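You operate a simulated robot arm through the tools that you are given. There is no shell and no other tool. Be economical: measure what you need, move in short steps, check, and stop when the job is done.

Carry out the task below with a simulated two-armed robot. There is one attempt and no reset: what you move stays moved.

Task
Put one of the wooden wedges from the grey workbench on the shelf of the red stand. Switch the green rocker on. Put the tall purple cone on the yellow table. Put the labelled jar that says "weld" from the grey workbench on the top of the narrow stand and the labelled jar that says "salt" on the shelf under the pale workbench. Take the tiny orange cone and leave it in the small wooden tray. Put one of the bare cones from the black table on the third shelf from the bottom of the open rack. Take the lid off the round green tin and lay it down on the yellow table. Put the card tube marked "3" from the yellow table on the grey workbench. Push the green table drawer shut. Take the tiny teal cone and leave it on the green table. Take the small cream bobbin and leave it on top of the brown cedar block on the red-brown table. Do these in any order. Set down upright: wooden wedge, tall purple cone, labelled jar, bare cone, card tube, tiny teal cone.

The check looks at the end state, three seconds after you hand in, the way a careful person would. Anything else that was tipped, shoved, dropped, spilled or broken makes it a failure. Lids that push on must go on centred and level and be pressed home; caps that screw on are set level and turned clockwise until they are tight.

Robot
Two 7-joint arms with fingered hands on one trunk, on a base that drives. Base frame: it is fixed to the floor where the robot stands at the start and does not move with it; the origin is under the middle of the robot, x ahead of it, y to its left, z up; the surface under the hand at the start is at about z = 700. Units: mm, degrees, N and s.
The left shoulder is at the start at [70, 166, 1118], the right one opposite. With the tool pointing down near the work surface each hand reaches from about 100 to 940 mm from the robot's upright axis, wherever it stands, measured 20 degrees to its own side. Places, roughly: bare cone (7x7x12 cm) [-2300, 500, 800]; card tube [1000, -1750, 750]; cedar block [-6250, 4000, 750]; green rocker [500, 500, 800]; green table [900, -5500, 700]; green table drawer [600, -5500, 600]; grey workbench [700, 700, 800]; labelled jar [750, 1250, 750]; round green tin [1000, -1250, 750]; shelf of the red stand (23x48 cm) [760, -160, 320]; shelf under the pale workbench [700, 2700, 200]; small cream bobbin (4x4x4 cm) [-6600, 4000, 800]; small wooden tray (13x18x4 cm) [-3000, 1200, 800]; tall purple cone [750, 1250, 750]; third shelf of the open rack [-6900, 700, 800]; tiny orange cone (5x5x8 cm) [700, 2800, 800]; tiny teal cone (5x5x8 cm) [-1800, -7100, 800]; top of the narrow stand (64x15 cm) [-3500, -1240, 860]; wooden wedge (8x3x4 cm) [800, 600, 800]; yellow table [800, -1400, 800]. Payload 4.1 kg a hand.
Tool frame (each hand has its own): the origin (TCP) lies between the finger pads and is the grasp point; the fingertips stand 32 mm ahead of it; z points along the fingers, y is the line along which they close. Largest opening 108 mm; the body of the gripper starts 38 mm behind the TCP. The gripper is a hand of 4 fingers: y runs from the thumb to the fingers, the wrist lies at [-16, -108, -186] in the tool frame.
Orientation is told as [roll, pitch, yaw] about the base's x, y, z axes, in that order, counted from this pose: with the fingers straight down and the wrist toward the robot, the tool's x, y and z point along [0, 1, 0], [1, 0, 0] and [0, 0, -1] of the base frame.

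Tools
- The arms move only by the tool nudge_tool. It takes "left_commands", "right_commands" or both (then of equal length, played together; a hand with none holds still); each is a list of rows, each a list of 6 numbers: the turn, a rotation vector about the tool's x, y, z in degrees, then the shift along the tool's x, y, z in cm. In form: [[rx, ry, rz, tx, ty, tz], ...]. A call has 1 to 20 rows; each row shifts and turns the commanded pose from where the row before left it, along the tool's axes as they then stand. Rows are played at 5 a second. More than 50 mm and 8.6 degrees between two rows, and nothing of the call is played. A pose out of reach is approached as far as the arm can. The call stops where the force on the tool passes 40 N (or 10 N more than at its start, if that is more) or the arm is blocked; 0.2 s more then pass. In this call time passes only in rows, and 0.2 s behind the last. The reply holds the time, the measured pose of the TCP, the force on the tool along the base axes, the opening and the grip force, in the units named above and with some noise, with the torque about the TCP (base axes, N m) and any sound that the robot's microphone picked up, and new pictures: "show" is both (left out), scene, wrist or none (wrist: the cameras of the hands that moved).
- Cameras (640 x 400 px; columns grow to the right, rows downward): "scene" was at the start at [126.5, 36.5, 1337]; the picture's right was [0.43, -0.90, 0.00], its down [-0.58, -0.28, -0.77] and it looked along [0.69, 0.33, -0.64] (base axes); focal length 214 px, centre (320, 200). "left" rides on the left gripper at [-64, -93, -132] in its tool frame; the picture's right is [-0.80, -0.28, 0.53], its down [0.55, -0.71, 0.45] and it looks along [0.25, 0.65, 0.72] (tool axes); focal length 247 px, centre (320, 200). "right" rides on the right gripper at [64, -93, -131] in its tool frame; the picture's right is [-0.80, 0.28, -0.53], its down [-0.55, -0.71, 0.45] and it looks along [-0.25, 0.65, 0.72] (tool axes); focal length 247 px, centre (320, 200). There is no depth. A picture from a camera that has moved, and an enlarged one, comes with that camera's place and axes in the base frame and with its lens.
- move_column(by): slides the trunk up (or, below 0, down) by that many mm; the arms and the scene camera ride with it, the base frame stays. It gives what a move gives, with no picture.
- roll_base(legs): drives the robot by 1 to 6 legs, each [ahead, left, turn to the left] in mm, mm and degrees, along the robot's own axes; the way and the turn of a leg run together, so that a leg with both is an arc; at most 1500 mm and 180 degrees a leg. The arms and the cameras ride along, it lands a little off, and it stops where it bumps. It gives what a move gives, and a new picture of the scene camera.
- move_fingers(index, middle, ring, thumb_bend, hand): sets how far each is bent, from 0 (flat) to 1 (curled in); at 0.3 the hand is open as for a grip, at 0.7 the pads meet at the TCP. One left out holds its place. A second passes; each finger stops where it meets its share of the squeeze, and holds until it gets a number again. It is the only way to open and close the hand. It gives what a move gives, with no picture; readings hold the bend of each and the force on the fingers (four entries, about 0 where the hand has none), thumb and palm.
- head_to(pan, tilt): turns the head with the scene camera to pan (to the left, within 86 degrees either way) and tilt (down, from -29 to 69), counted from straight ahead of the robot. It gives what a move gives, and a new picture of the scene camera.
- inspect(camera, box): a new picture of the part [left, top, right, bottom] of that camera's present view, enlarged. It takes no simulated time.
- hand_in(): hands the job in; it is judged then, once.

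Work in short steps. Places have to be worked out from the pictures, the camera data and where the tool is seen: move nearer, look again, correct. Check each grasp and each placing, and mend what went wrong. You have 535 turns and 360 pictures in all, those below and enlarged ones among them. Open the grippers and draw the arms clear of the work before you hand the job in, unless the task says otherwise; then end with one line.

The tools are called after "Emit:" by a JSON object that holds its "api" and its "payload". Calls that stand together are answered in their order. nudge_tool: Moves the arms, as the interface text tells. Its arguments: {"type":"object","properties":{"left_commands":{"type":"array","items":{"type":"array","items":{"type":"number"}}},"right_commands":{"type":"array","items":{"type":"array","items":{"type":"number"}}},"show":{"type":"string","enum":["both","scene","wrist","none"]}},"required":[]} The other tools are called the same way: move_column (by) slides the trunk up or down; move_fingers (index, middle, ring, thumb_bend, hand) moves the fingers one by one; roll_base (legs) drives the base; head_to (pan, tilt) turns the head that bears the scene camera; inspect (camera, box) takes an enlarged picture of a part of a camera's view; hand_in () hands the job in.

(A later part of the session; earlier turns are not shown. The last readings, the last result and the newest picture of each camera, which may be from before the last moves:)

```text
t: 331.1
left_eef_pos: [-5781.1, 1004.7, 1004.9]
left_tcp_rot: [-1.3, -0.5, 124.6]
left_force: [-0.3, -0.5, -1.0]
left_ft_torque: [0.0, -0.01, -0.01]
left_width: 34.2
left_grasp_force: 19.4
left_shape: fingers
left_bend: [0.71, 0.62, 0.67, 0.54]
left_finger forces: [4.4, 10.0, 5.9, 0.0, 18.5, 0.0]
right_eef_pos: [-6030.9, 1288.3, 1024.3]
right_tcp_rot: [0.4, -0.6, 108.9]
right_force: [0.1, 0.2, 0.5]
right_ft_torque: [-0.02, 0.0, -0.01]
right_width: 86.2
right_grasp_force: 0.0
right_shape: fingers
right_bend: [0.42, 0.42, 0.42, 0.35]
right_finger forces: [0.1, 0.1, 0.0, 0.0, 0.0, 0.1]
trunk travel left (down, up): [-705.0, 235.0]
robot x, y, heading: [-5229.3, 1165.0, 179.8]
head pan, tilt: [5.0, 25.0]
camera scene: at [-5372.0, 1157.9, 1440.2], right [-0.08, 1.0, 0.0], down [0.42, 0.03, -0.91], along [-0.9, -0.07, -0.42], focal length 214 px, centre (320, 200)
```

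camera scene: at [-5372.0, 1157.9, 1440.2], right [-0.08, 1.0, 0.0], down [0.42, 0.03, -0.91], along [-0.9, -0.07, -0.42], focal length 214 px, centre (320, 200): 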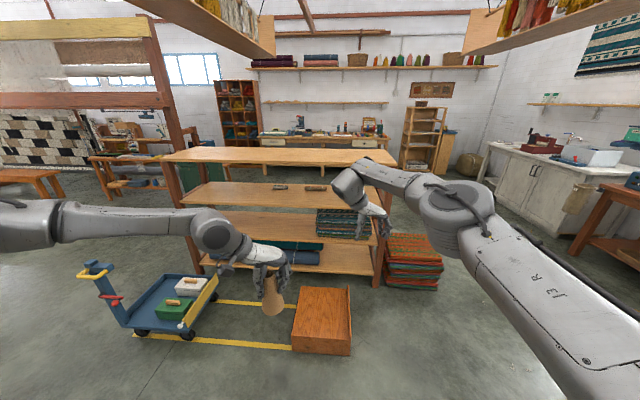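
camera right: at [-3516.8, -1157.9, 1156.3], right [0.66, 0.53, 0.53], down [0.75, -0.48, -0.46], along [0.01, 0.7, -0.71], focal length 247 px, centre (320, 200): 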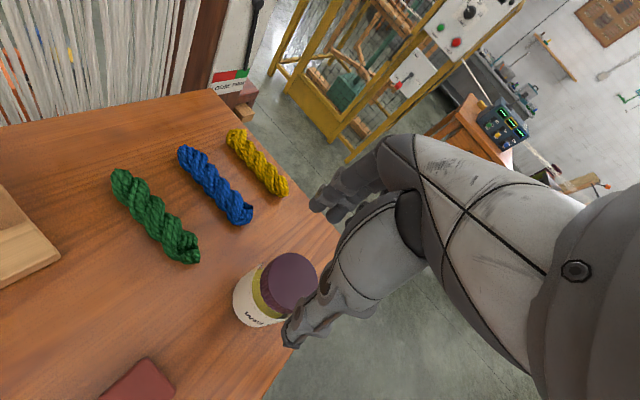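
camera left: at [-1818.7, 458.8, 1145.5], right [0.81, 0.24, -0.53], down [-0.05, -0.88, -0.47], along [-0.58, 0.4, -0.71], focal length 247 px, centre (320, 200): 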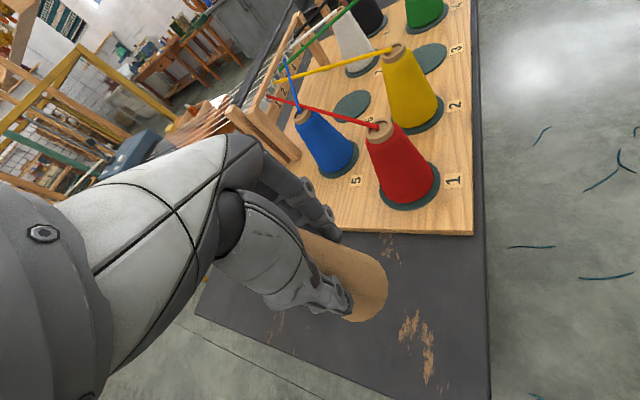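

A crate and a cart stand before the rack, so the base should stop around x≈-5860. I go to y≈610 (between them), raise the trunk, and extend the left arm.

Emit:
{"api": "roll_base", "payload": {"legs": [[0, 555, 0]]}}

Emit:
{"api": "move_column", "payload": {"by": 230}}

Emit:
{"api": "nudge_tool", "payload": {"left_commands": [[0, 0, 0, 2.8, 3.2, 0], [0, 0, 0, 2.8, 3.2, 0], [0, 0, 0, 2.8, 3.2, 0], [0, 0, 0, 2.8, 3.2, 0], [0, 0, 0, 2.8, 3.2, 0], [0, 0, 0, 2.8, 3.2, 0], [0, 0, 0, 2.8, 1.98, 0], [0, 0, 0, 2.8, 1.98, 0]], "show": "scene"}}

```text
t: 334.2
left_eef_pos: [-5783.1, 449.3, 1006.2]
left_tcp_rot: [-1.3, -0.4, 124.5]
left_force: [-0.1, 0.9, -1.2]
left_ft_torque: [0.02, -0.02, 0.01]
left_width: 34.2
left_grasp_force: 19.6
left_shape: fingers
left_bend: [0.71, 0.62, 0.67, 0.54]
left_finger forces: [4.5, 10.0, 6.1, 0.0, 18.5, 0.1]
right_eef_pos: [-6035.4, 731.8, 1024.4]
right_tcp_rot: [0.4, -0.6, 109.0]
right_force: [0.6, 0.1, 0.4]
right_ft_torque: [-0.02, 0.01, 0.01]
right_width: 86.4
right_grasp_force: 0.1
right_shape: fingers
right_bend: [0.42, 0.42, 0.42, 0.35]
right_finger forces: [0.0, 0.1, 0.0, 0.0, 0.0, 0.1]
trunk travel left (down, up): [-705.0, 235.0]
robot x, y, heading: [-5232.6, 610.3, 179.8]
head pan, tilt: [5.0, 25.0]
camera scene: at [-5375.4, 602.9, 1440.2], right [-0.08, 1.0, 0.0], down [0.42, 0.03, -0.91], along [-0.9, -0.07, -0.42], focal length 214 px, centre (320, 200)
```

scene: 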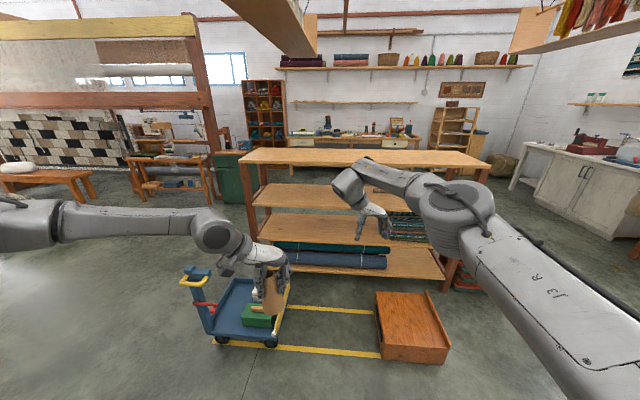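

```text
t: 336.7
left_eef_pos: [-5784.1, 449.2, 1235.7]
left_tcp_rot: [-1.3, -0.5, 124.6]
left_force: [-0.5, 0.9, 0.0]
left_ft_torque: [0.01, 0.01, 0.02]
left_width: 34.3
left_grasp_force: 19.5
left_shape: fingers
left_bend: [0.71, 0.62, 0.67, 0.54]
left_finger forces: [4.4, 9.9, 6.1, 0.1, 18.5, 0.0]
right_eef_pos: [-6035.4, 733.0, 1254.0]
right_tcp_rot: [0.4, -0.6, 109.0]
right_force: [-0.2, -0.4, -0.2]
right_ft_torque: [0.01, 0.02, -0.03]
right_width: 86.2
right_grasp_force: 0.1
right_shape: fingers
right_bend: [0.42, 0.42, 0.42, 0.35]
right_finger forces: [0.0, 0.0, 0.0, 0.1, 0.0, 0.0]
trunk travel left (down, up): [-935.0, 5.0]
robot x, y, heading: [-5233.2, 607.9, 179.7]
head pan, tilt: [5.0, 25.0]
```

```text
t: 338.5
left_eef_pos: [-6077.1, 514.0, 1230.9]
left_tcp_rot: [-1.3, -0.4, 124.5]
left_force: [-0.1, 0.2, -0.5]
left_ft_torque: [0.0, 0.02, -0.02]
left_width: 33.9
left_grasp_force: 18.5
left_shape: fingers
left_bend: [0.71, 0.62, 0.67, 0.54]
left_finger forces: [4.2, 9.6, 6.3, 0.0, 17.9, 0.0]
left hand out of reach, approached as far as the arm can: row 8
right_eef_pos: [-6035.7, 732.5, 1254.4]
right_tcp_rot: [0.3, -0.5, 109.0]
right_force: [-0.6, 0.0, -0.7]
right_ft_torque: [0.0, 0.02, -0.03]
right_width: 86.1
right_grasp_force: 0.1
right_shape: fingers
right_bend: [0.42, 0.42, 0.42, 0.35]
right_finger forces: [0.1, 0.1, 0.0, 0.0, 0.1, 0.1]
trunk travel left (down, up): [-935.0, 5.0]
robot x, y, heading: [-5232.4, 612.8, 179.9]
head pan, tilt: [5.0, 25.0]
camera scene: at [-5375.9, 603.8, 1670.1], right [-0.08, 1.0, 0.0], down [0.42, 0.03, -0.91], along [-0.9, -0.07, -0.42], focal length 214 px, centre (320, 200)
```

scene: 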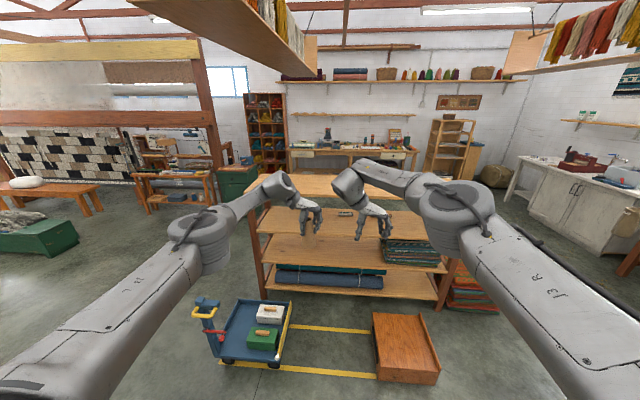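

Emit:
{"api": "inspect", "payload": {"camera": "scene", "box": [230, 160, 460, 310]}}

```text
2.67 times, centred on (345, 235) of scene
camera zoom: at [-5375.9, 603.8, 1670.1], right [-0.08, 1.0, 0.0], down [0.42, 0.03, -0.91], along [-0.9, -0.07, -0.42], focal length 572 px, centre (253, 107)
```

zoom: 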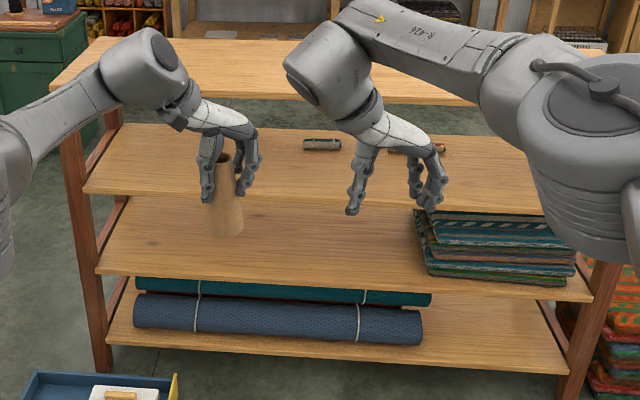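

Boards: 182, 476, 773 and 1081, front at x≈-6701. I drive forward 665 mm so that the cone is over the top board's front strip.

Emit:
{"api": "roll_base", "payload": {"legs": [[665, 0, 0]]}}

Emit:
{"api": "inspect", "payload": {"camera": "left", "box": [0, 0, 640, 400]}}

```text
t: 342.1
left_eef_pos: [-6728.4, 520.6, 1232.1]
left_tcp_rot: [-1.2, -0.5, 124.4]
left_force: [0.4, -0.3, -1.0]
left_ft_torque: [-0.02, -0.01, 0.0]
left_width: 33.5
left_grasp_force: 19.0
left_shape: fingers
left_bend: [0.71, 0.62, 0.67, 0.54]
left_finger forces: [4.2, 9.6, 6.3, 0.0, 17.9, 0.1]
right_eef_pos: [-6685.4, 739.8, 1254.7]
right_tcp_rot: [0.6, -0.6, 108.7]
right_force: [-0.4, 0.6, 0.1]
right_ft_torque: [0.0, 0.01, 0.01]
right_width: 86.4
right_grasp_force: 0.0
right_shape: fingers
right_bend: [0.42, 0.42, 0.42, 0.35]
right_finger forces: [0.0, 0.0, 0.1, 0.0, 0.1, 0.0]
trunk travel left (down, up): [-935.0, 5.0]
robot x, y, heading: [-5880.7, 612.9, 179.6]
head pan, tilt: [5.0, 25.0]
camera scene: at [-6025.4, 608.4, 1670.4], right [-0.08, 1.0, 0.0], down [0.42, 0.03, -0.91], along [-0.9, -0.07, -0.42], focal length 214 px, centre (320, 200)
```

scene: 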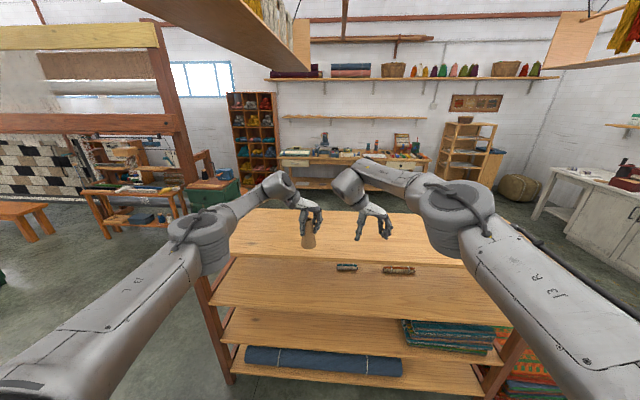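

```text
1.00 times, centred on (320, 200) of left (not enlarged: the box is as wide or as high as the picture)
camera zoom: at [-6625.0, 478.9, 1365.0], right [0.82, 0.23, -0.52], down [-0.05, -0.88, -0.46], along [-0.56, 0.41, -0.72], focal length 247 px, centre (320, 200)
```

zoom: 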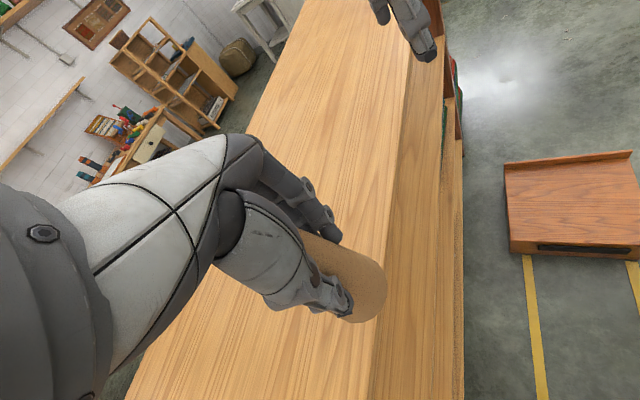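

The front edge is at about x=-6720, so I go 48 mm further.

Emit:
{"api": "roll_base", "payload": {"legs": [[48, 0, 0]]}}

Emit:
{"api": "nudge_tool", "payload": {"left_commands": [[0, 0, 0, 0, 0, 2], [0, 0, 0, 0, 0, 1.5], [0, 0, 0, 0, 0, 0.5]], "show": "wrist"}}

```text
t: 343.0
left_eef_pos: [-6767.6, 521.2, 1238.8]
left_tcp_rot: [-0.8, -0.7, 124.3]
left_force: [0.6, -0.3, -0.1]
left_ft_torque: [0.02, 0.07, 0.01]
left_width: 34.0
left_grasp_force: 18.7
left_shape: fingers
left_bend: [0.71, 0.62, 0.67, 0.54]
left_finger forces: [4.1, 9.6, 6.3, 0.0, 18.0, 0.1]
right_eef_pos: [-6725.4, 741.0, 1261.4]
right_tcp_rot: [0.9, -0.7, 108.7]
right_force: [0.0, -0.1, 0.1]
right_ft_torque: [0.02, 0.05, 0.03]
right_width: 86.2
right_grasp_force: 0.0
right_shape: fingers
right_bend: [0.42, 0.42, 0.42, 0.35]
right_finger forces: [0.0, 0.0, 0.1, 0.0, 0.1, 0.0]
trunk travel left (down, up): [-935.0, 5.0]
robot x, y, heading: [-5932.9, 617.4, 179.4]
head pan, tilt: [5.0, 25.0]
camera scene: at [-6062.5, 608.9, 1671.5], right [-0.08, 1.0, 0.0], down [0.41, 0.03, -0.91], along [-0.91, -0.07, -0.42], focal length 214 px, centre (320, 200)
```

scene: 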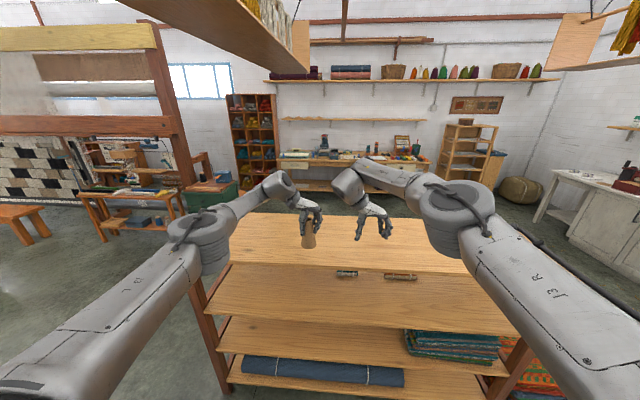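

```text
t: 343.8
left_eef_pos: [-6777.5, 523.2, 1190.9]
left_tcp_rot: [-1.2, -0.5, 124.4]
left_force: [-0.3, 0.0, 0.1]
left_ft_torque: [0.03, 0.01, -0.01]
left_width: 33.8
left_grasp_force: 18.7
left_shape: fingers
left_bend: [0.71, 0.62, 0.71, 0.54]
left_finger forces: [4.2, 9.6, 6.4, 0.0, 18.0, 0.0]
right_eef_pos: [-6734.0, 741.9, 1255.2]
right_tcp_rot: [0.5, -0.6, 108.7]
right_force: [0.3, 0.0, 0.4]
right_ft_torque: [-0.04, 0.02, 0.02]
right_width: 86.2
right_grasp_force: 0.1
right_shape: fingers
right_bend: [0.42, 0.42, 0.42, 0.35]
right_finger forces: [0.0, 0.1, 0.0, 0.0, 0.0, 0.0]
trunk travel left (down, up): [-935.0, 5.0]
robot x, y, heading: [-5931.6, 615.1, 179.4]
head pan, tilt: [5.0, 25.0]
camera left: at [-6674.0, 481.2, 1323.2], right [0.82, 0.23, -0.52], down [-0.05, -0.88, -0.46], along [-0.56, 0.41, -0.72], focal length 247 px, centre (320, 200)
```

left: 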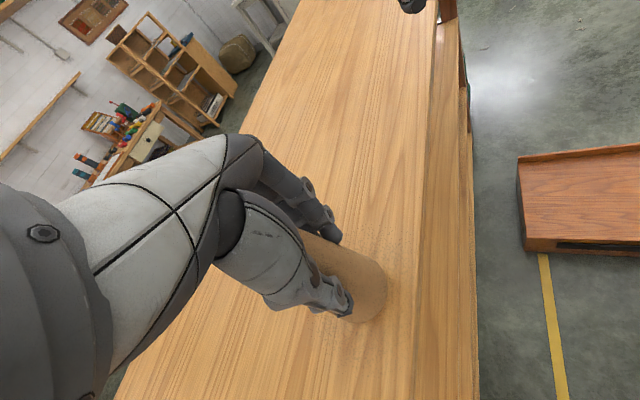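

Emit:
{"api": "nudge_tool", "payload": {"left_commands": [[0, 0, 0, 0, 0, 0.4], [0, 0, 0, 0, 0, 0.4]], "show": "none"}}

```text
t: 344.4
left_eef_pos: [-6776.9, 521.5, 1182.8]
left_tcp_rot: [-1.2, -0.5, 124.5]
left_force: [-0.3, -0.3, -0.9]
left_ft_torque: [-0.04, -0.03, 0.03]
left_width: 33.7
left_grasp_force: 19.3
left_shape: fingers
left_bend: [0.71, 0.62, 0.71, 0.54]
left_finger forces: [4.1, 9.5, 6.3, 0.0, 18.0, 0.0]
right_eef_pos: [-6733.5, 740.8, 1253.8]
right_tcp_rot: [0.5, -0.6, 108.7]
right_force: [0.0, 0.2, 0.1]
right_ft_torque: [0.04, 0.01, -0.01]
right_width: 86.5
right_grasp_force: 0.0
right_shape: fingers
right_bend: [0.42, 0.42, 0.42, 0.35]
right_finger forces: [0.0, 0.1, 0.0, 0.0, 0.0, 0.1]
trunk travel left (down, up): [-935.0, 5.0]
robot x, y, heading: [-5933.1, 613.5, 179.5]
head pan, tilt: [5.0, 25.0]
```

Emit:
{"api": "nudge_tool", "payload": {"left_commands": [[0, 0, 0, 0, 0, 0.4], [0, 0, 0, 0, 0, 0.4]], "show": "none"}}

```text
t: 345.0
left_eef_pos: [-6776.2, 522.8, 1176.1]
left_tcp_rot: [-1.2, -0.5, 124.4]
left_force: [-0.4, -1.2, -0.8]
left_ft_torque: [-0.04, 0.01, -0.04]
left_width: 33.5
left_grasp_force: 18.4
left_shape: fingers
left_bend: [0.71, 0.62, 0.71, 0.54]
left_finger forces: [4.2, 9.6, 6.4, 0.0, 18.0, 0.0]
right_eef_pos: [-6733.4, 741.6, 1254.3]
right_tcp_rot: [0.4, -0.6, 108.7]
right_force: [0.0, -0.3, 0.5]
right_ft_torque: [-0.02, -0.02, 0.01]
right_width: 86.1
right_grasp_force: 0.0
right_shape: fingers
right_bend: [0.42, 0.42, 0.42, 0.35]
right_finger forces: [0.0, 0.1, 0.0, 0.0, 0.1, 0.0]
trunk travel left (down, up): [-935.0, 5.0]
robot x, y, heading: [-5930.8, 612.6, 179.4]
head pan, tilt: [5.0, 25.0]
```

Emit:
{"api": "nudge_tool", "payload": {"left_commands": [[0, 0, 0, 0, 0, 0.4], [0, 0, 0, 0, 0, 0.4]], "show": "none"}}

```text
t: 345.6
left_eef_pos: [-6775.4, 523.2, 1171.4]
left_tcp_rot: [-1.1, -0.7, 124.4]
left_force: [-7.0, 0.9, 18.5]
left_ft_torque: [-0.3, 0.17, -0.13]
left_width: 33.7
left_grasp_force: 21.9
left_shape: fingers
left_bend: [0.71, 0.62, 0.71, 0.54]
left_finger forces: [4.5, 10.8, 10.2, 0.1, 17.9, 0.0]
right_eef_pos: [-6732.7, 743.5, 1256.1]
right_tcp_rot: [0.6, -0.6, 108.8]
right_force: [0.3, -0.3, -0.2]
right_ft_torque: [0.02, -0.02, 0.02]
right_width: 86.2
right_grasp_force: 0.0
right_shape: fingers
right_bend: [0.42, 0.42, 0.42, 0.35]
right_finger forces: [0.1, 0.1, 0.0, 0.0, 0.0, 0.0]
trunk travel left (down, up): [-935.0, 5.0]
robot x, y, heading: [-5932.3, 614.2, 179.4]
head pan, tilt: [5.0, 25.0]
```

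Contact. Release and lift away.

Emit:
{"api": "move_fingers", "payload": {"hand": "left", "index": 0.42, "middle": 0.42, "ring": 0.42, "thumb_bend": 0.38}}

Emit:
{"api": "nudge_tool", "payload": {"left_commands": [[0, 0, 0, 0, 0, -2], [0, 0, 0, 0, 0, -4], [0, 0, 0, 0, 0, -4]], "show": "wrist"}}

```text
t: 346.6
left_eef_pos: [-6776.2, 522.0, 1166.6]
left_tcp_rot: [-1.2, -0.5, 124.4]
left_force: [-0.3, -0.8, -0.9]
left_ft_torque: [-0.01, -0.01, 0.01]
left_width: 82.2
left_grasp_force: 0.0
left_shape: fingers
left_bend: [0.42, 0.42, 0.42, 0.38]
left_finger forces: [0.1, 0.0, 0.0, 0.0, 0.0, 0.1]
right_eef_pos: [-6735.1, 741.7, 1254.2]
right_tcp_rot: [0.5, -0.6, 108.7]
right_force: [0.8, 0.2, -0.2]
right_ft_torque: [0.0, 0.01, 0.01]
right_width: 86.3
right_grasp_force: 0.0
right_shape: fingers
right_bend: [0.42, 0.42, 0.42, 0.35]
right_finger forces: [0.1, 0.0, 0.0, 0.0, 0.0, 0.0]
trunk travel left (down, up): [-935.0, 5.0]
robot x, y, heading: [-5926.4, 614.3, 179.6]
head pan, tilt: [5.0, 25.0]
```

```text
t: 347.4
left_eef_pos: [-6775.4, 519.6, 1267.3]
left_tcp_rot: [-1.0, -0.5, 124.3]
left_force: [1.1, 0.0, -0.2]
left_ft_torque: [0.0, -0.01, 0.0]
left_width: 82.1
left_grasp_force: 0.1
left_shape: fingers
left_bend: [0.42, 0.42, 0.42, 0.38]
left_finger forces: [0.1, 0.1, 0.0, 0.0, 0.0, 0.1]
right_eef_pos: [-6733.5, 741.0, 1255.4]
right_tcp_rot: [0.6, -0.6, 108.6]
right_force: [0.3, -0.3, -0.1]
right_ft_torque: [-0.02, -0.02, 0.01]
right_width: 86.4
right_grasp_force: 0.1
right_shape: fingers
right_bend: [0.42, 0.42, 0.42, 0.35]
right_finger forces: [0.0, 0.0, 0.0, 0.1, 0.0, 0.0]
trunk travel left (down, up): [-935.0, 5.0]
robot x, y, heading: [-5930.9, 615.1, 179.2]
head pan, tilt: [5.0, 25.0]
camera left: at [-6672.8, 478.6, 1400.8], right [0.82, 0.23, -0.52], down [-0.05, -0.88, -0.46], along [-0.56, 0.41, -0.72], focal length 247 px, centre (320, 200)
```

left: 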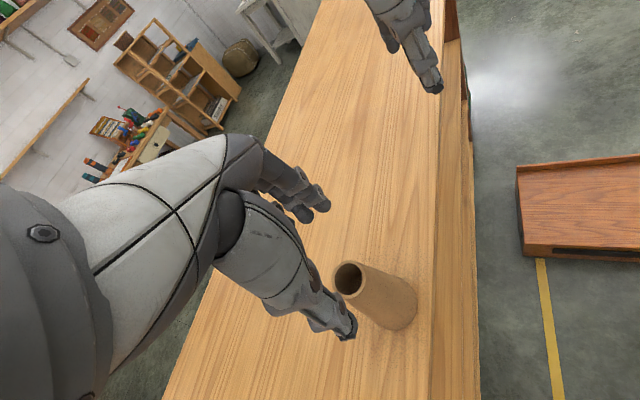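

The cone stands on the rack top at about (-6776, 521). I back off 350 mm and turn the left hand to point forward (tilt 70°, closing sideways).

Emit:
{"api": "roll_base", "payload": {"legs": [[-380, 0, 0]]}}

Emit:
{"api": "nudge_tool", "payload": {"left_commands": [[0, 0, 6.7, 0, 0, 0], [0, 0, 6.7, 0, 0, 0], [0, 0, 6.7, 0, 0, 0], [0, 7.8, 0, 0, 0, 0], [0, 7.8, 0, 0, 0, 0], [0, 7.8, 0, 0, 0, 0], [0, 7.8, 0, 0, 0, 0], [0, 7.8, 0, 0, 0, 0], [0, 7.8, 0, 0, 0, 0], [0, 7.8, 0, 0, 0, 0], [0, 7.8, 0, 0, 0, 0], [0, 7.8, 0, 0, 0, 0]], "show": "both"}}

```text
t: 349.8
left_eef_pos: [-6402.0, 512.0, 1265.9]
left_tcp_rot: [-1.3, -0.4, 124.8]
left_force: [-0.3, -0.3, -0.5]
left_ft_torque: [0.01, 0.0, 0.01]
left_width: 82.1
left_grasp_force: 0.1
left_shape: fingers
left_bend: [0.42, 0.42, 0.42, 0.38]
left_finger forces: [0.1, 0.0, 0.0, 0.1, 0.1, 0.0]
right_eef_pos: [-6362.3, 733.5, 1253.8]
right_tcp_rot: [0.3, -0.5, 109.0]
right_force: [0.1, -1.1, -0.6]
right_ft_torque: [0.04, 0.01, 0.03]
right_width: 86.1
right_grasp_force: 0.1
right_shape: fingers
right_bend: [0.42, 0.42, 0.42, 0.35]
right_finger forces: [0.0, 0.0, 0.1, 0.1, 0.0, 0.1]
trunk travel left (down, up): [-935.0, 5.0]
robot x, y, heading: [-5554.0, 616.2, 180.1]
head pan, tilt: [5.0, 25.0]
camera scene: at [-5702.3, 605.3, 1669.8], right [-0.08, 1.0, 0.0], down [0.42, 0.04, -0.91], along [-0.9, -0.08, -0.42], focal length 214 px, centre (320, 200)
```

scene: 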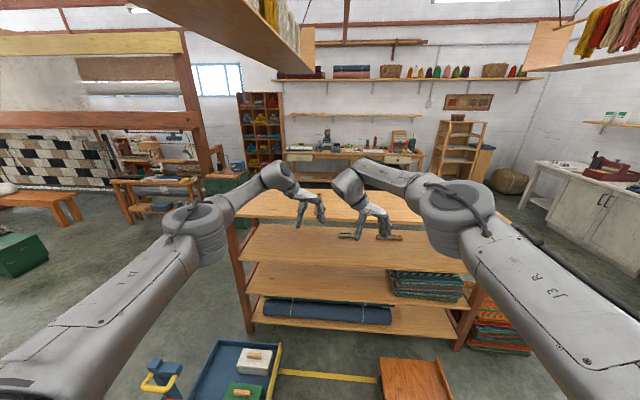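

```text
t: 352.4
left_eef_pos: [-6377.8, 516.2, 1259.4]
left_tcp_rot: [69.3, -0.9, 104.8]
left_force: [0.2, 0.7, 0.3]
left_ft_torque: [0.01, 0.05, 0.0]
left_width: 82.4
left_grasp_force: 0.0
left_shape: fingers
left_bend: [0.42, 0.42, 0.42, 0.38]
left_finger forces: [0.1, 0.0, 0.0, 0.0, 0.0, 0.0]
left hand out of reach, approached as far as the arm can: row 1, 2, 3
right_eef_pos: [-6359.2, 728.6, 1253.1]
right_tcp_rot: [0.4, -0.7, 109.1]
right_force: [-0.5, -0.1, 0.4]
right_ft_torque: [0.01, 0.03, 0.04]
right_width: 86.1
right_grasp_force: 0.0
right_shape: fingers
right_bend: [0.42, 0.42, 0.42, 0.35]
right_finger forces: [0.0, 0.0, 0.0, 0.0, 0.0, 0.0]
trunk travel left (down, up): [-935.0, 5.0]
robot x, y, heading: [-5557.2, 616.7, 179.8]
head pan, tilt: [5.0, 25.0]
camera scene: at [-5700.6, 601.6, 1670.1], right [-0.08, 1.0, 0.0], down [0.42, 0.04, -0.91], along [-0.9, -0.08, -0.42], focal length 214 px, centre (320, 200)
camera left: at [-6214.5, 465.8, 1245.3], right [-0.14, -0.31, -0.94], down [-0.41, -0.84, 0.34], along [-0.9, 0.43, -0.01], focal length 247 px, centre (320, 200)
```

scene: 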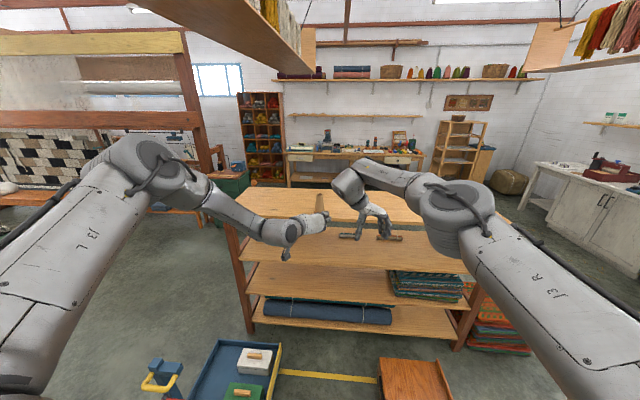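
left: 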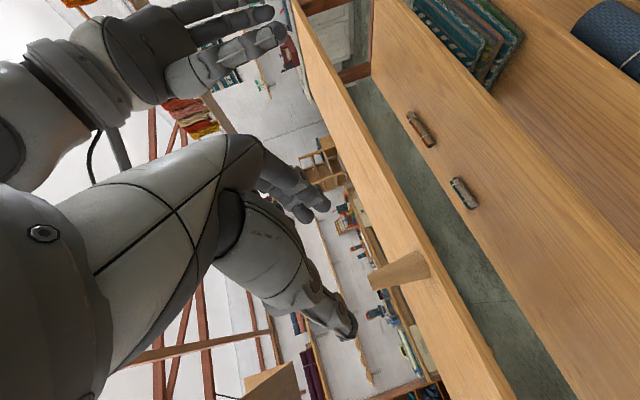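

The hand now points forward. I raise the right hand clear, lower the trunk 120 mm to cone mid-height, and widen the left hand a little.

Emit:
{"api": "nudge_tool", "payload": {"right_commands": [[0, 0, 0, -4, -1, -3], [0, 0, 0, -4, -1, -3], [0, 0, 0, -4, -1, -3], [0, 0, 0, -4, -1, -3]], "show": "none"}}

Emit:
{"api": "move_fingers", "payload": {"hand": "left", "index": 0.33, "middle": 0.33, "ring": 0.33, "thumb_bend": 0.33}}

Emit:
{"api": "move_column", "payload": {"by": -118}}

Emit:
{"api": "roll_base", "payload": {"legs": [[270, 0, 0.2]]}}

Emit:
{"api": "inspect", "payload": {"camera": "left", "box": [0, 0, 640, 400]}}

```text
refused: row 1 steps farther than a row can; nothing moved
```

```text
t: 353.4
left_eef_pos: [-6377.4, 521.4, 1260.8]
left_tcp_rot: [69.4, -0.9, 104.6]
left_force: [0.7, 0.0, -0.1]
left_ft_torque: [-0.03, -0.02, 0.0]
left_width: 100.5
left_grasp_force: 0.1
left_shape: fingers
left_bend: [0.33, 0.33, 0.33, 0.33]
left_finger forces: [0.1, 0.0, 0.0, 0.0, 0.0, 0.1]
right_eef_pos: [-6359.8, 733.1, 1253.4]
right_tcp_rot: [0.4, -0.4, 108.9]
right_force: [-1.1, -0.8, 0.3]
right_ft_torque: [-0.01, 0.0, 0.0]
right_width: 86.3
right_grasp_force: 0.1
right_shape: fingers
right_bend: [0.42, 0.42, 0.42, 0.35]
right_finger forces: [0.1, 0.1, 0.0, 0.0, 0.0, 0.0]
trunk travel left (down, up): [-935.0, 5.0]
robot x, y, heading: [-5558.4, 610.9, 179.7]
head pan, tilt: [5.0, 25.0]
```

```text
t: 354.9
left_eef_pos: [-6377.0, 520.9, 1143.6]
left_tcp_rot: [69.3, -0.8, 104.6]
left_force: [0.4, -0.2, 0.9]
left_ft_torque: [0.02, -0.05, 0.0]
left_width: 100.7
left_grasp_force: 0.2
left_shape: fingers
left_bend: [0.33, 0.33, 0.33, 0.33]
left_finger forces: [0.0, 0.1, 0.0, 0.0, 0.1, 0.0]
right_eef_pos: [-6359.8, 734.4, 1135.7]
right_tcp_rot: [0.5, -0.7, 109.0]
right_force: [-0.2, 0.1, -0.4]
right_ft_torque: [-0.01, 0.02, 0.03]
right_width: 86.3
right_grasp_force: 0.0
right_shape: fingers
right_bend: [0.42, 0.42, 0.42, 0.35]
right_finger forces: [0.1, 0.1, 0.0, 0.0, 0.1, 0.0]
trunk travel left (down, up): [-817.0, 123.0]
robot x, y, heading: [-5557.3, 614.2, 179.9]
head pan, tilt: [5.0, 25.0]
```

```text
t: 356.8
left_eef_pos: [-6650.0, 518.2, 1145.1]
left_tcp_rot: [69.3, -0.9, 104.9]
left_force: [1.2, 0.6, -0.1]
left_ft_torque: [-0.01, 0.01, 0.04]
left_width: 100.2
left_grasp_force: 0.1
left_shape: fingers
left_bend: [0.33, 0.33, 0.33, 0.33]
left_finger forces: [0.0, 0.0, 0.0, 0.0, 0.0, 0.0]
right_eef_pos: [-6631.8, 730.2, 1138.1]
right_tcp_rot: [0.5, -0.6, 109.3]
right_force: [-0.6, -0.4, 0.5]
right_ft_torque: [-0.03, 0.0, 0.02]
right_width: 86.3
right_grasp_force: 0.1
right_shape: fingers
right_bend: [0.42, 0.42, 0.42, 0.35]
right_finger forces: [0.0, 0.0, 0.0, 0.0, 0.1, 0.0]
trunk travel left (down, up): [-817.0, 123.0]
robot x, y, heading: [-5834.0, 615.3, -180.0]
head pan, tilt: [5.0, 25.0]
camera scene: at [-5971.1, 605.2, 1552.4], right [-0.09, 1.0, 0.0], down [0.42, 0.04, -0.91], along [-0.9, -0.08, -0.42], focal length 214 px, centre (320, 200)
```

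scene: 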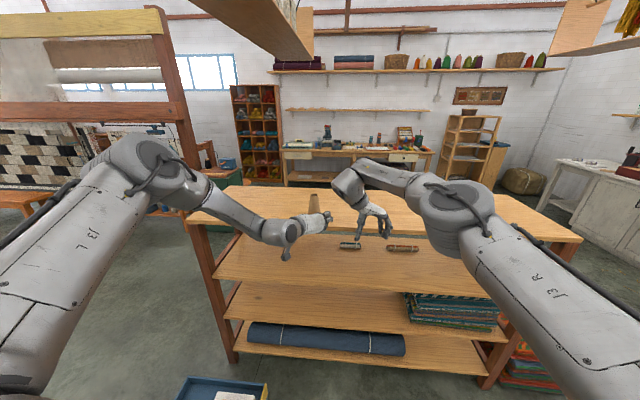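

```text
1.00 times, centred on (320, 200) of left (not enlarged: the box is as wide or as high as the picture)
camera zoom: at [-6485.2, 466.9, 1129.2], right [-0.14, -0.32, -0.94], down [-0.41, -0.84, 0.34], along [-0.9, 0.43, -0.01], focal length 247 px, centre (320, 200)
```

zoom: 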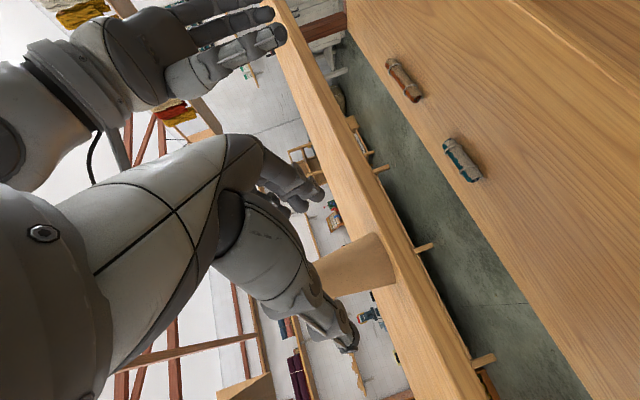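

I raise the right hand, then advance the left hand with the arm (cone at about y=511).

Emit:
{"api": "nudge_tool", "payload": {"right_commands": [[0, 0, 0, -2, 0, -4], [0, 0, 0, -2, 0, -4], [0, 0, 0, -2, 0, -4]], "left_commands": [[0, 0, 0, 1.3, 0.8, 3.55], [0, 0, 0, 1.3, 0.8, 3.55], [0, 0, 0, 1.3, 0.8, 3.55]], "show": "wrist"}}

```text
t: 357.6
left_eef_pos: [-6766.8, 512.9, 1142.6]
left_tcp_rot: [69.2, -0.6, 104.8]
left_force: [0.0, 0.8, 0.5]
left_ft_torque: [-0.03, 0.01, -0.02]
left_width: 100.5
left_grasp_force: 0.1
left_shape: fingers
left_bend: [0.33, 0.33, 0.33, 0.33]
left_finger forces: [0.1, 0.0, 0.1, 0.0, 0.0, 0.1]
right_eef_pos: [-6575.1, 747.2, 1256.1]
right_tcp_rot: [0.5, -0.5, 109.3]
right_force: [-0.9, 1.0, -0.4]
right_ft_torque: [-0.04, -0.01, -0.01]
right_width: 86.2
right_grasp_force: 0.1
right_shape: fingers
right_bend: [0.42, 0.42, 0.42, 0.35]
right_finger forces: [0.0, 0.0, 0.1, 0.1, 0.0, 0.0]
trunk travel left (down, up): [-817.0, 123.0]
robot x, y, heading: [-5829.3, 613.3, -179.9]
head pan, tilt: [5.0, 25.0]
camera right: at [-6605.0, 638.5, 1388.3], right [0.67, 0.53, 0.53], down [0.75, -0.48, -0.46], along [0.01, 0.7, -0.72], focal length 247 px, centre (320, 200)
camera left: at [-6602.7, 462.3, 1127.5], right [-0.14, -0.32, -0.94], down [-0.41, -0.84, 0.35], along [-0.9, 0.43, -0.01], focal length 247 px, centre (320, 200)
```

right: 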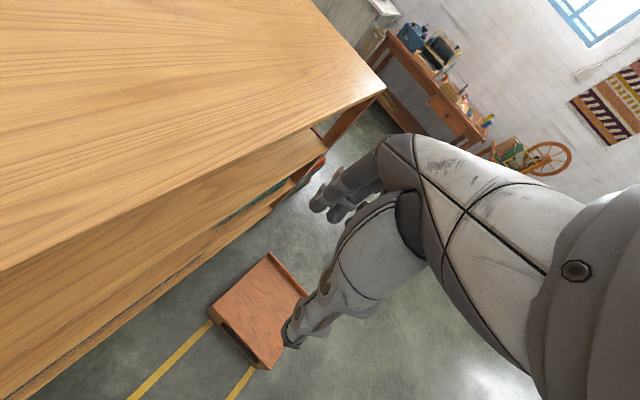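
left: 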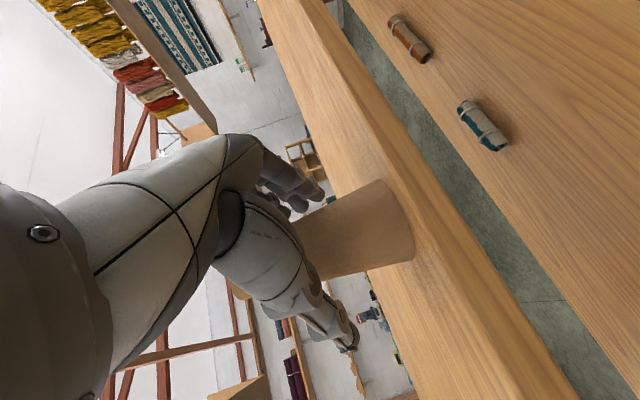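

The cone is between thumb and fingers; close.

Emit:
{"api": "move_fingers", "payload": {"hand": "left", "index": 0.72, "middle": 0.72, "ring": 0.72, "thumb_bend": 0.72}}

Emit:
{"api": "move_column", "payload": {"by": 40}}

Emit:
{"api": "inspect", "payload": {"camera": "left", "box": [0, 0, 640, 400]}}

```text
t: 358.6
left_eef_pos: [-6766.6, 512.8, 1142.1]
left_tcp_rot: [69.4, -0.8, 104.9]
left_force: [-0.8, 0.5, 1.3]
left_ft_torque: [0.01, -0.01, 0.01]
left_width: 41.5
left_grasp_force: 23.4
left_shape: fingers
left_bend: [0.65, 0.64, 0.71, 0.56]
left_finger forces: [12.1, 6.7, 4.0, 0.0, 23.8, 0.0]
right_eef_pos: [-6576.3, 746.8, 1255.4]
right_tcp_rot: [0.4, -0.6, 109.3]
right_force: [-0.2, -0.1, 0.1]
right_ft_torque: [0.02, -0.03, 0.02]
right_width: 86.5
right_grasp_force: 0.1
right_shape: fingers
right_bend: [0.42, 0.42, 0.42, 0.35]
right_finger forces: [0.0, 0.0, 0.0, 0.0, 0.1, 0.0]
trunk travel left (down, up): [-817.0, 123.0]
robot x, y, heading: [-5831.3, 616.4, -180.0]
head pan, tilt: [5.0, 25.0]
```

```text
t: 359.4
left_eef_pos: [-6766.9, 511.9, 1181.1]
left_tcp_rot: [69.2, -0.8, 104.9]
left_force: [0.2, 0.4, -0.3]
left_ft_torque: [0.02, 0.01, 0.0]
left_width: 41.5
left_grasp_force: 22.5
left_shape: fingers
left_bend: [0.66, 0.64, 0.71, 0.56]
left_finger forces: [12.1, 6.5, 3.7, 0.1, 23.5, 0.0]
right_eef_pos: [-6575.2, 746.9, 1296.0]
right_tcp_rot: [0.5, -0.6, 109.4]
right_force: [-0.3, 0.1, 0.1]
right_ft_torque: [-0.01, -0.02, 0.02]
right_width: 86.6
right_grasp_force: 0.0
right_shape: fingers
right_bend: [0.42, 0.42, 0.42, 0.35]
right_finger forces: [0.0, 0.0, 0.0, 0.0, 0.1, 0.1]
trunk travel left (down, up): [-857.0, 83.0]
robot x, y, heading: [-5829.3, 614.0, -180.2]
head pan, tilt: [5.0, 25.0]
```

```text
1.00 times, centred on (320, 200) of left (not enlarged: the box is as wide or as high as the picture)
camera zoom: at [-6602.8, 461.5, 1167.3], right [-0.14, -0.32, -0.94], down [-0.41, -0.84, 0.34], along [-0.9, 0.43, -0.01], focal length 247 px, centre (320, 200)
```

zoom: 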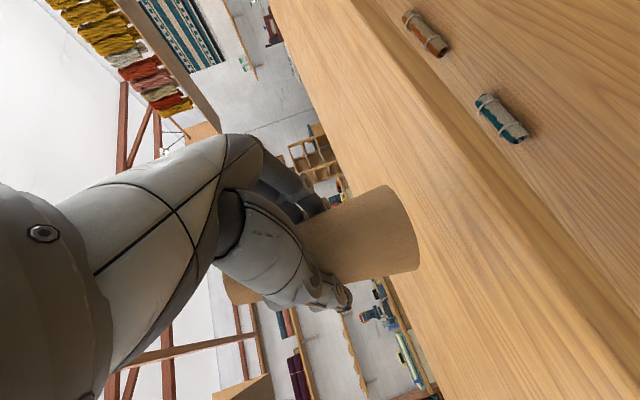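

Held upright. I back off 220 mm, lower the trunk 334 mm to the third shelf level, and check.

Emit:
{"api": "roll_base", "payload": {"legs": [[-220, 0, 0]]}}

Emit:
{"api": "move_column", "payload": {"by": -325}}

Emit:
{"api": "inspect", "payload": {"camera": "scene", "box": [170, 130, 430, 300]}}

```text
t: 361.1
left_eef_pos: [-6550.5, 511.2, 1180.1]
left_tcp_rot: [69.1, -0.9, 105.0]
left_force: [-0.8, 0.5, -0.5]
left_ft_torque: [-0.02, 0.01, 0.0]
left_width: 41.4
left_grasp_force: 23.0
left_shape: fingers
left_bend: [0.66, 0.64, 0.71, 0.56]
left_finger forces: [12.1, 6.6, 3.8, 0.1, 23.6, 0.1]
right_eef_pos: [-6359.5, 746.1, 1295.2]
right_tcp_rot: [0.3, -0.5, 109.5]
right_force: [-0.2, 0.8, -1.2]
right_ft_torque: [-0.01, 0.02, -0.02]
right_width: 86.3
right_grasp_force: 0.1
right_shape: fingers
right_bend: [0.42, 0.42, 0.42, 0.35]
right_finger forces: [0.1, 0.0, 0.0, 0.1, 0.0, 0.1]
trunk travel left (down, up): [-857.0, 83.0]
robot x, y, heading: [-5614.2, 613.2, -179.9]
head pan, tilt: [5.0, 25.0]
camera scene: at [-5757.3, 605.3, 1591.8], right [-0.09, 1.0, 0.0], down [0.42, 0.04, -0.91], along [-0.9, -0.08, -0.42], focal length 214 px, centre (320, 200)
```

scene: 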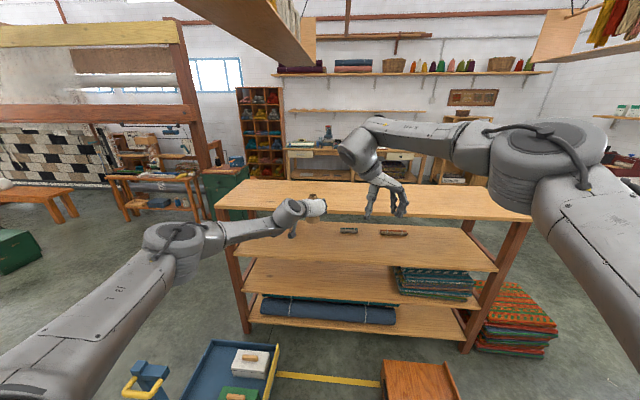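

```text
t: 364.3
left_eef_pos: [-6546.3, 511.9, 856.9]
left_tcp_rot: [69.3, -0.9, 105.0]
left_force: [0.8, -0.5, -0.9]
left_ft_torque: [0.01, 0.02, 0.0]
left_width: 41.6
left_grasp_force: 23.1
left_shape: fingers
left_bend: [0.66, 0.64, 0.71, 0.56]
left_finger forces: [12.0, 6.5, 3.8, 0.0, 23.6, 0.1]
right_eef_pos: [-6356.3, 745.7, 971.9]
right_tcp_rot: [0.6, -0.6, 109.4]
right_force: [-0.4, -0.1, 0.8]
right_ft_torque: [0.01, 0.02, 0.0]
right_width: 86.2
right_grasp_force: 0.1
right_shape: fingers
right_bend: [0.42, 0.42, 0.42, 0.35]
right_finger forces: [0.0, 0.0, 0.1, 0.0, 0.0, 0.1]
trunk travel left (down, up): [-532.0, 408.0]
robot x, y, heading: [-5611.7, 611.6, -179.9]
head pan, tilt: [5.0, 25.0]
```

```text
2.35 times, centred on (300, 215) of scene
camera zoom: at [-5754.0, 605.3, 1267.2], right [-0.09, 1.0, 0.0], down [0.42, 0.04, -0.91], along [-0.9, -0.08, -0.42], focal length 505 px, centre (367, 165)
```

zoom: 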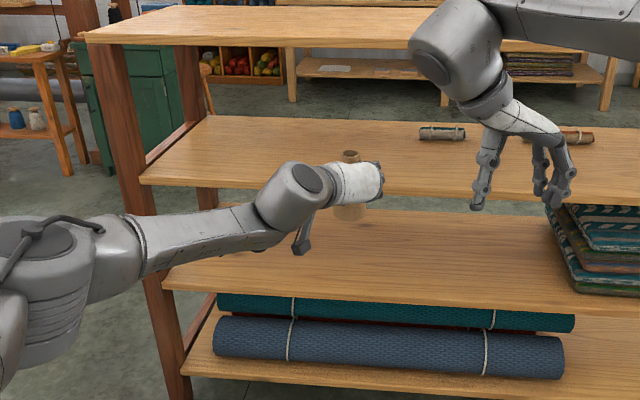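

The cone bottom (~793) is above the third shelf (~768). Drive forward 235 mm.

Emit:
{"api": "roll_base", "payload": {"legs": [[235, 0, 0]]}}

Emit:
{"api": "inspect", "payload": {"camera": "left", "box": [0, 0, 640, 400]}}

```text
t: 366.1
left_eef_pos: [-6777.2, 507.7, 856.5]
left_tcp_rot: [69.2, -0.8, 105.2]
left_force: [0.4, -0.2, -0.9]
left_ft_torque: [0.02, 0.03, -0.02]
left_width: 41.6
left_grasp_force: 23.1
left_shape: fingers
left_bend: [0.66, 0.64, 0.71, 0.56]
left_finger forces: [12.1, 6.4, 3.8, 0.1, 23.7, 0.0]
right_eef_pos: [-6589.4, 743.7, 970.3]
right_tcp_rot: [0.4, -0.5, 109.5]
right_force: [-0.1, -0.2, -1.4]
right_ft_torque: [0.01, -0.02, -0.01]
right_width: 86.2
right_grasp_force: 0.1
right_shape: fingers
right_bend: [0.42, 0.42, 0.42, 0.35]
right_finger forces: [0.0, 0.0, 0.0, 0.0, 0.1, 0.0]
trunk travel left (down, up): [-532.0, 408.0]
robot x, y, heading: [-5841.2, 615.3, -179.7]
head pan, tilt: [5.0, 25.0]
camera scene: at [-5986.0, 604.2, 1267.1], right [-0.09, 1.0, 0.0], down [0.42, 0.04, -0.91], along [-0.9, -0.08, -0.42], focal length 214 px, centre (320, 200)
```

scene: 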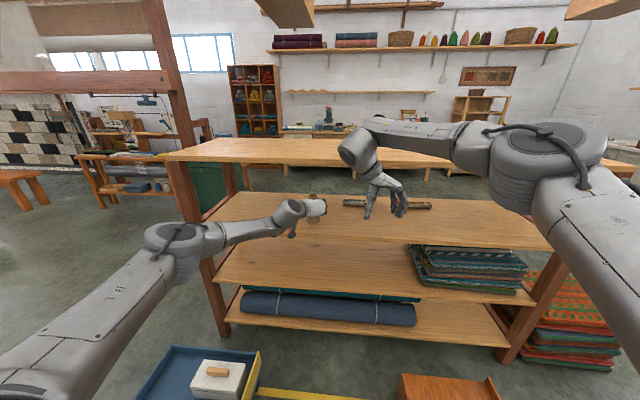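

```text
1.00 times, centred on (320, 200) of left (not enlarged: the box is as wide or as high as the picture)
camera zoom: at [-6614.6, 458.0, 842.2], right [-0.14, -0.32, -0.94], down [-0.41, -0.85, 0.34], along [-0.9, 0.43, -0.01], focal length 247 px, centre (320, 200)
```

zoom: 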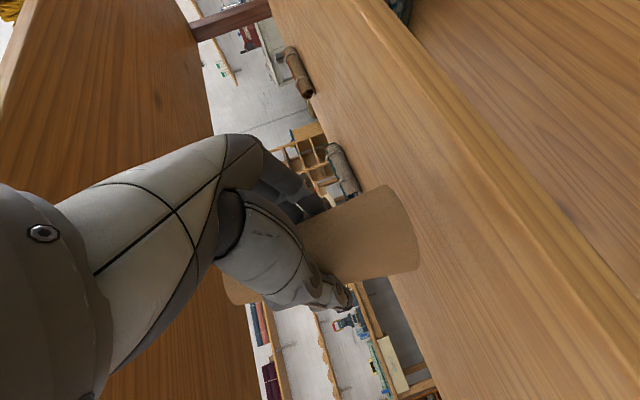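

Emit:
{"api": "move_column", "payload": {"by": -16}}

Emit:
{"api": "move_column", "payload": {"by": -4}}

```text
t: 366.7
left_eef_pos: [-6777.8, 507.9, 840.9]
left_tcp_rot: [69.3, -1.0, 105.2]
left_force: [0.4, -0.3, -0.4]
left_ft_torque: [-0.03, -0.01, 0.02]
left_width: 41.7
left_grasp_force: 22.6
left_shape: fingers
left_bend: [0.66, 0.64, 0.71, 0.56]
left_finger forces: [12.1, 6.5, 3.7, 0.1, 23.6, 0.0]
right_eef_pos: [-6588.1, 743.6, 956.5]
right_tcp_rot: [0.4, -0.6, 109.5]
right_force: [-0.5, -0.2, -0.2]
right_ft_torque: [0.0, 0.0, 0.0]
right_width: 86.3
right_grasp_force: 0.0
right_shape: fingers
right_bend: [0.42, 0.42, 0.42, 0.35]
right_finger forces: [0.1, 0.0, 0.1, 0.1, 0.0, 0.1]
trunk travel left (down, up): [-516.0, 424.0]
robot x, y, heading: [-5842.3, 612.5, -179.6]
head pan, tilt: [5.0, 25.0]
```

```text
t: 367.2
left_eef_pos: [-6777.8, 507.9, 837.0]
left_tcp_rot: [69.3, -1.0, 105.1]
left_force: [0.2, 0.2, 0.1]
left_ft_torque: [0.01, 0.02, 0.0]
left_width: 41.4
left_grasp_force: 22.9
left_shape: fingers
left_bend: [0.66, 0.64, 0.71, 0.56]
left_finger forces: [12.2, 6.5, 3.8, 0.1, 23.6, 0.0]
right_eef_pos: [-6588.4, 742.9, 951.4]
right_tcp_rot: [0.5, -0.6, 109.6]
right_force: [-0.1, 0.0, 0.3]
right_ft_torque: [0.0, -0.02, -0.01]
right_width: 86.2
right_grasp_force: 0.0
right_shape: fingers
right_bend: [0.42, 0.42, 0.42, 0.35]
right_finger forces: [0.1, 0.0, 0.1, 0.0, 0.1, 0.0]
trunk travel left (down, up): [-512.0, 428.0]
robot x, y, heading: [-5844.9, 611.4, -179.7]
head pan, tilt: [5.0, 25.0]
```

Emit:
{"api": "move_column", "payload": {"by": -4}}

Emit:
{"api": "inspect", "payload": {"camera": "left", "box": [220, 130, 520, 330]}}

```text
t: 367.8
left_eef_pos: [-6778.0, 507.7, 833.5]
left_tcp_rot: [69.3, -0.9, 105.2]
left_force: [0.2, 0.1, 0.3]
left_ft_torque: [-0.02, -0.04, 0.02]
left_width: 41.6
left_grasp_force: 23.0
left_shape: fingers
left_bend: [0.66, 0.64, 0.71, 0.56]
left_finger forces: [12.0, 6.5, 3.9, 0.1, 23.6, 0.0]
right_eef_pos: [-6589.6, 743.0, 948.1]
right_tcp_rot: [0.5, -0.7, 109.5]
right_force: [-0.4, 0.7, 0.6]
right_ft_torque: [-0.02, 0.0, -0.02]
right_width: 86.1
right_grasp_force: 0.0
right_shape: fingers
right_bend: [0.42, 0.42, 0.42, 0.35]
right_finger forces: [0.1, 0.0, 0.1, 0.1, 0.0, 0.0]
trunk travel left (down, up): [-508.0, 432.0]
robot x, y, heading: [-5840.4, 613.1, -179.5]
head pan, tilt: [5.0, 25.0]
```

```text
2.00 times, centred on (370, 230) of left
camera zoom: at [-6614.0, 458.0, 818.8], right [-0.14, -0.32, -0.94], down [-0.41, -0.85, 0.34], along [-0.9, 0.43, -0.01], focal length 494 px, centre (220, 140)
```

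zoom: 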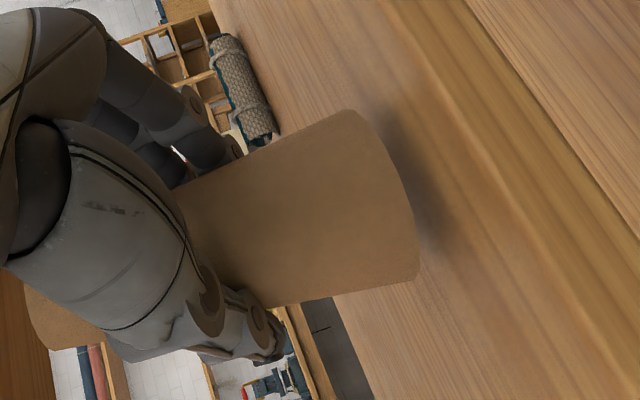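

Emit:
{"api": "move_column", "payload": {"by": -5}}

Emit:
{"api": "move_column", "payload": {"by": -4}}

```text
t: 368.3
left_eef_pos: [-6778.2, 508.3, 828.6]
left_tcp_rot: [69.3, -1.0, 105.1]
left_force: [-0.1, -0.4, 0.1]
left_ft_torque: [0.02, -0.02, -0.03]
left_width: 41.6
left_grasp_force: 23.2
left_shape: fingers
left_bend: [0.66, 0.64, 0.71, 0.56]
left_finger forces: [12.1, 6.5, 3.8, 0.0, 23.7, 0.0]
right_eef_pos: [-6589.4, 743.0, 942.5]
right_tcp_rot: [0.5, -0.6, 109.5]
right_force: [-0.3, 1.0, -0.7]
right_ft_torque: [0.01, 0.02, 0.03]
right_width: 86.3
right_grasp_force: 0.0
right_shape: fingers
right_bend: [0.42, 0.42, 0.42, 0.35]
right_finger forces: [0.1, 0.0, 0.0, 0.0, 0.0, 0.0]
trunk travel left (down, up): [-503.0, 437.0]
robot x, y, heading: [-5843.3, 608.6, -179.8]
head pan, tilt: [5.0, 25.0]
```

```text
t: 368.8
left_eef_pos: [-6778.5, 508.3, 824.2]
left_tcp_rot: [69.3, -0.9, 105.1]
left_force: [0.6, -0.5, -0.6]
left_ft_torque: [-0.01, -0.01, 0.01]
left_width: 41.8
left_grasp_force: 23.0
left_shape: fingers
left_bend: [0.66, 0.64, 0.71, 0.56]
left_finger forces: [12.1, 6.6, 3.8, 0.0, 23.5, 0.0]
right_eef_pos: [-6589.4, 744.3, 938.0]
right_tcp_rot: [0.6, -0.6, 109.5]
right_force: [-0.5, 0.8, -0.3]
right_ft_torque: [0.03, 0.01, -0.01]
right_width: 86.3
right_grasp_force: 0.1
right_shape: fingers
right_bend: [0.42, 0.42, 0.42, 0.35]
right_finger forces: [0.0, 0.0, 0.1, 0.0, 0.0, 0.0]
trunk travel left (down, up): [-499.0, 441.0]
robot x, y, heading: [-5843.2, 611.3, -179.8]
head pan, tilt: [5.0, 25.0]
```

Emit:
{"api": "move_column", "payload": {"by": -4}}

Emit:
{"api": "move_column", "payload": {"by": -4}}

Emit:
{"api": "inspect", "payload": {"camera": "left", "box": [220, 130, 520, 330]}}

```text
t: 369.4
left_eef_pos: [-6778.3, 507.5, 821.2]
left_tcp_rot: [69.3, -0.8, 105.2]
left_force: [-2.1, -0.5, 5.4]
left_ft_torque: [0.02, 0.04, 0.01]
left_width: 41.7
left_grasp_force: 24.8
left_shape: fingers
left_bend: [0.65, 0.64, 0.71, 0.56]
left_finger forces: [12.6, 7.0, 5.1, 0.0, 24.1, 0.1]
right_eef_pos: [-6587.7, 742.6, 934.9]
right_tcp_rot: [0.5, -0.7, 109.6]
right_force: [-0.4, -0.9, 1.4]
right_ft_torque: [-0.01, -0.01, 0.01]
right_width: 86.4
right_grasp_force: 0.1
right_shape: fingers
right_bend: [0.42, 0.42, 0.42, 0.35]
right_finger forces: [0.0, 0.1, 0.1, 0.0, 0.0, 0.1]
trunk travel left (down, up): [-495.0, 445.0]
robot x, y, heading: [-5844.7, 614.7, -179.7]
head pan, tilt: [5.0, 25.0]
```

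```text
t: 369.9
left_eef_pos: [-6778.7, 508.1, 819.3]
left_tcp_rot: [69.5, -0.9, 105.2]
left_force: [-6.4, -1.7, 17.0]
left_ft_torque: [-0.05, 0.09, -0.02]
left_width: 41.7
left_grasp_force: 26.1
left_shape: fingers
left_bend: [0.62, 0.64, 0.71, 0.56]
left_finger forces: [13.2, 8.0, 7.2, 0.1, 24.6, 0.0]
right_eef_pos: [-6586.2, 743.4, 932.4]
right_tcp_rot: [0.6, -0.5, 109.6]
right_force: [0.0, -0.1, 0.9]
right_ft_torque: [0.0, -0.01, 0.0]
right_width: 86.3
right_grasp_force: 0.0
right_shape: fingers
right_bend: [0.42, 0.42, 0.42, 0.35]
right_finger forces: [0.0, 0.0, 0.1, 0.0, 0.0, 0.0]
trunk travel left (down, up): [-491.0, 449.0]
robot x, y, heading: [-5841.8, 610.8, -179.8]
head pan, tilt: [5.0, 25.0]
```

```text
2.00 times, centred on (370, 230) of left
camera zoom: at [-6613.6, 457.7, 805.0], right [-0.14, -0.32, -0.94], down [-0.4, -0.85, 0.35], along [-0.9, 0.43, -0.01], focal length 494 px, centre (220, 140)
```

zoom: 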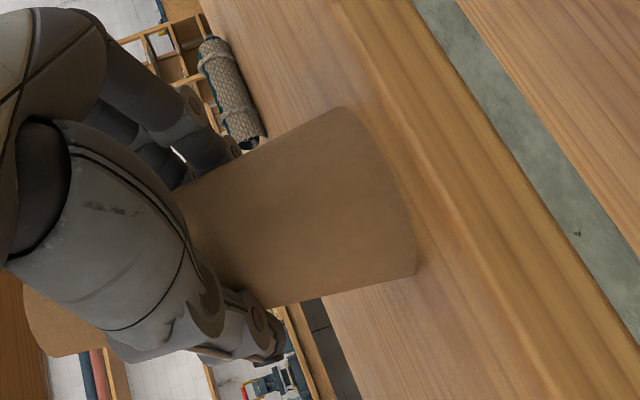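

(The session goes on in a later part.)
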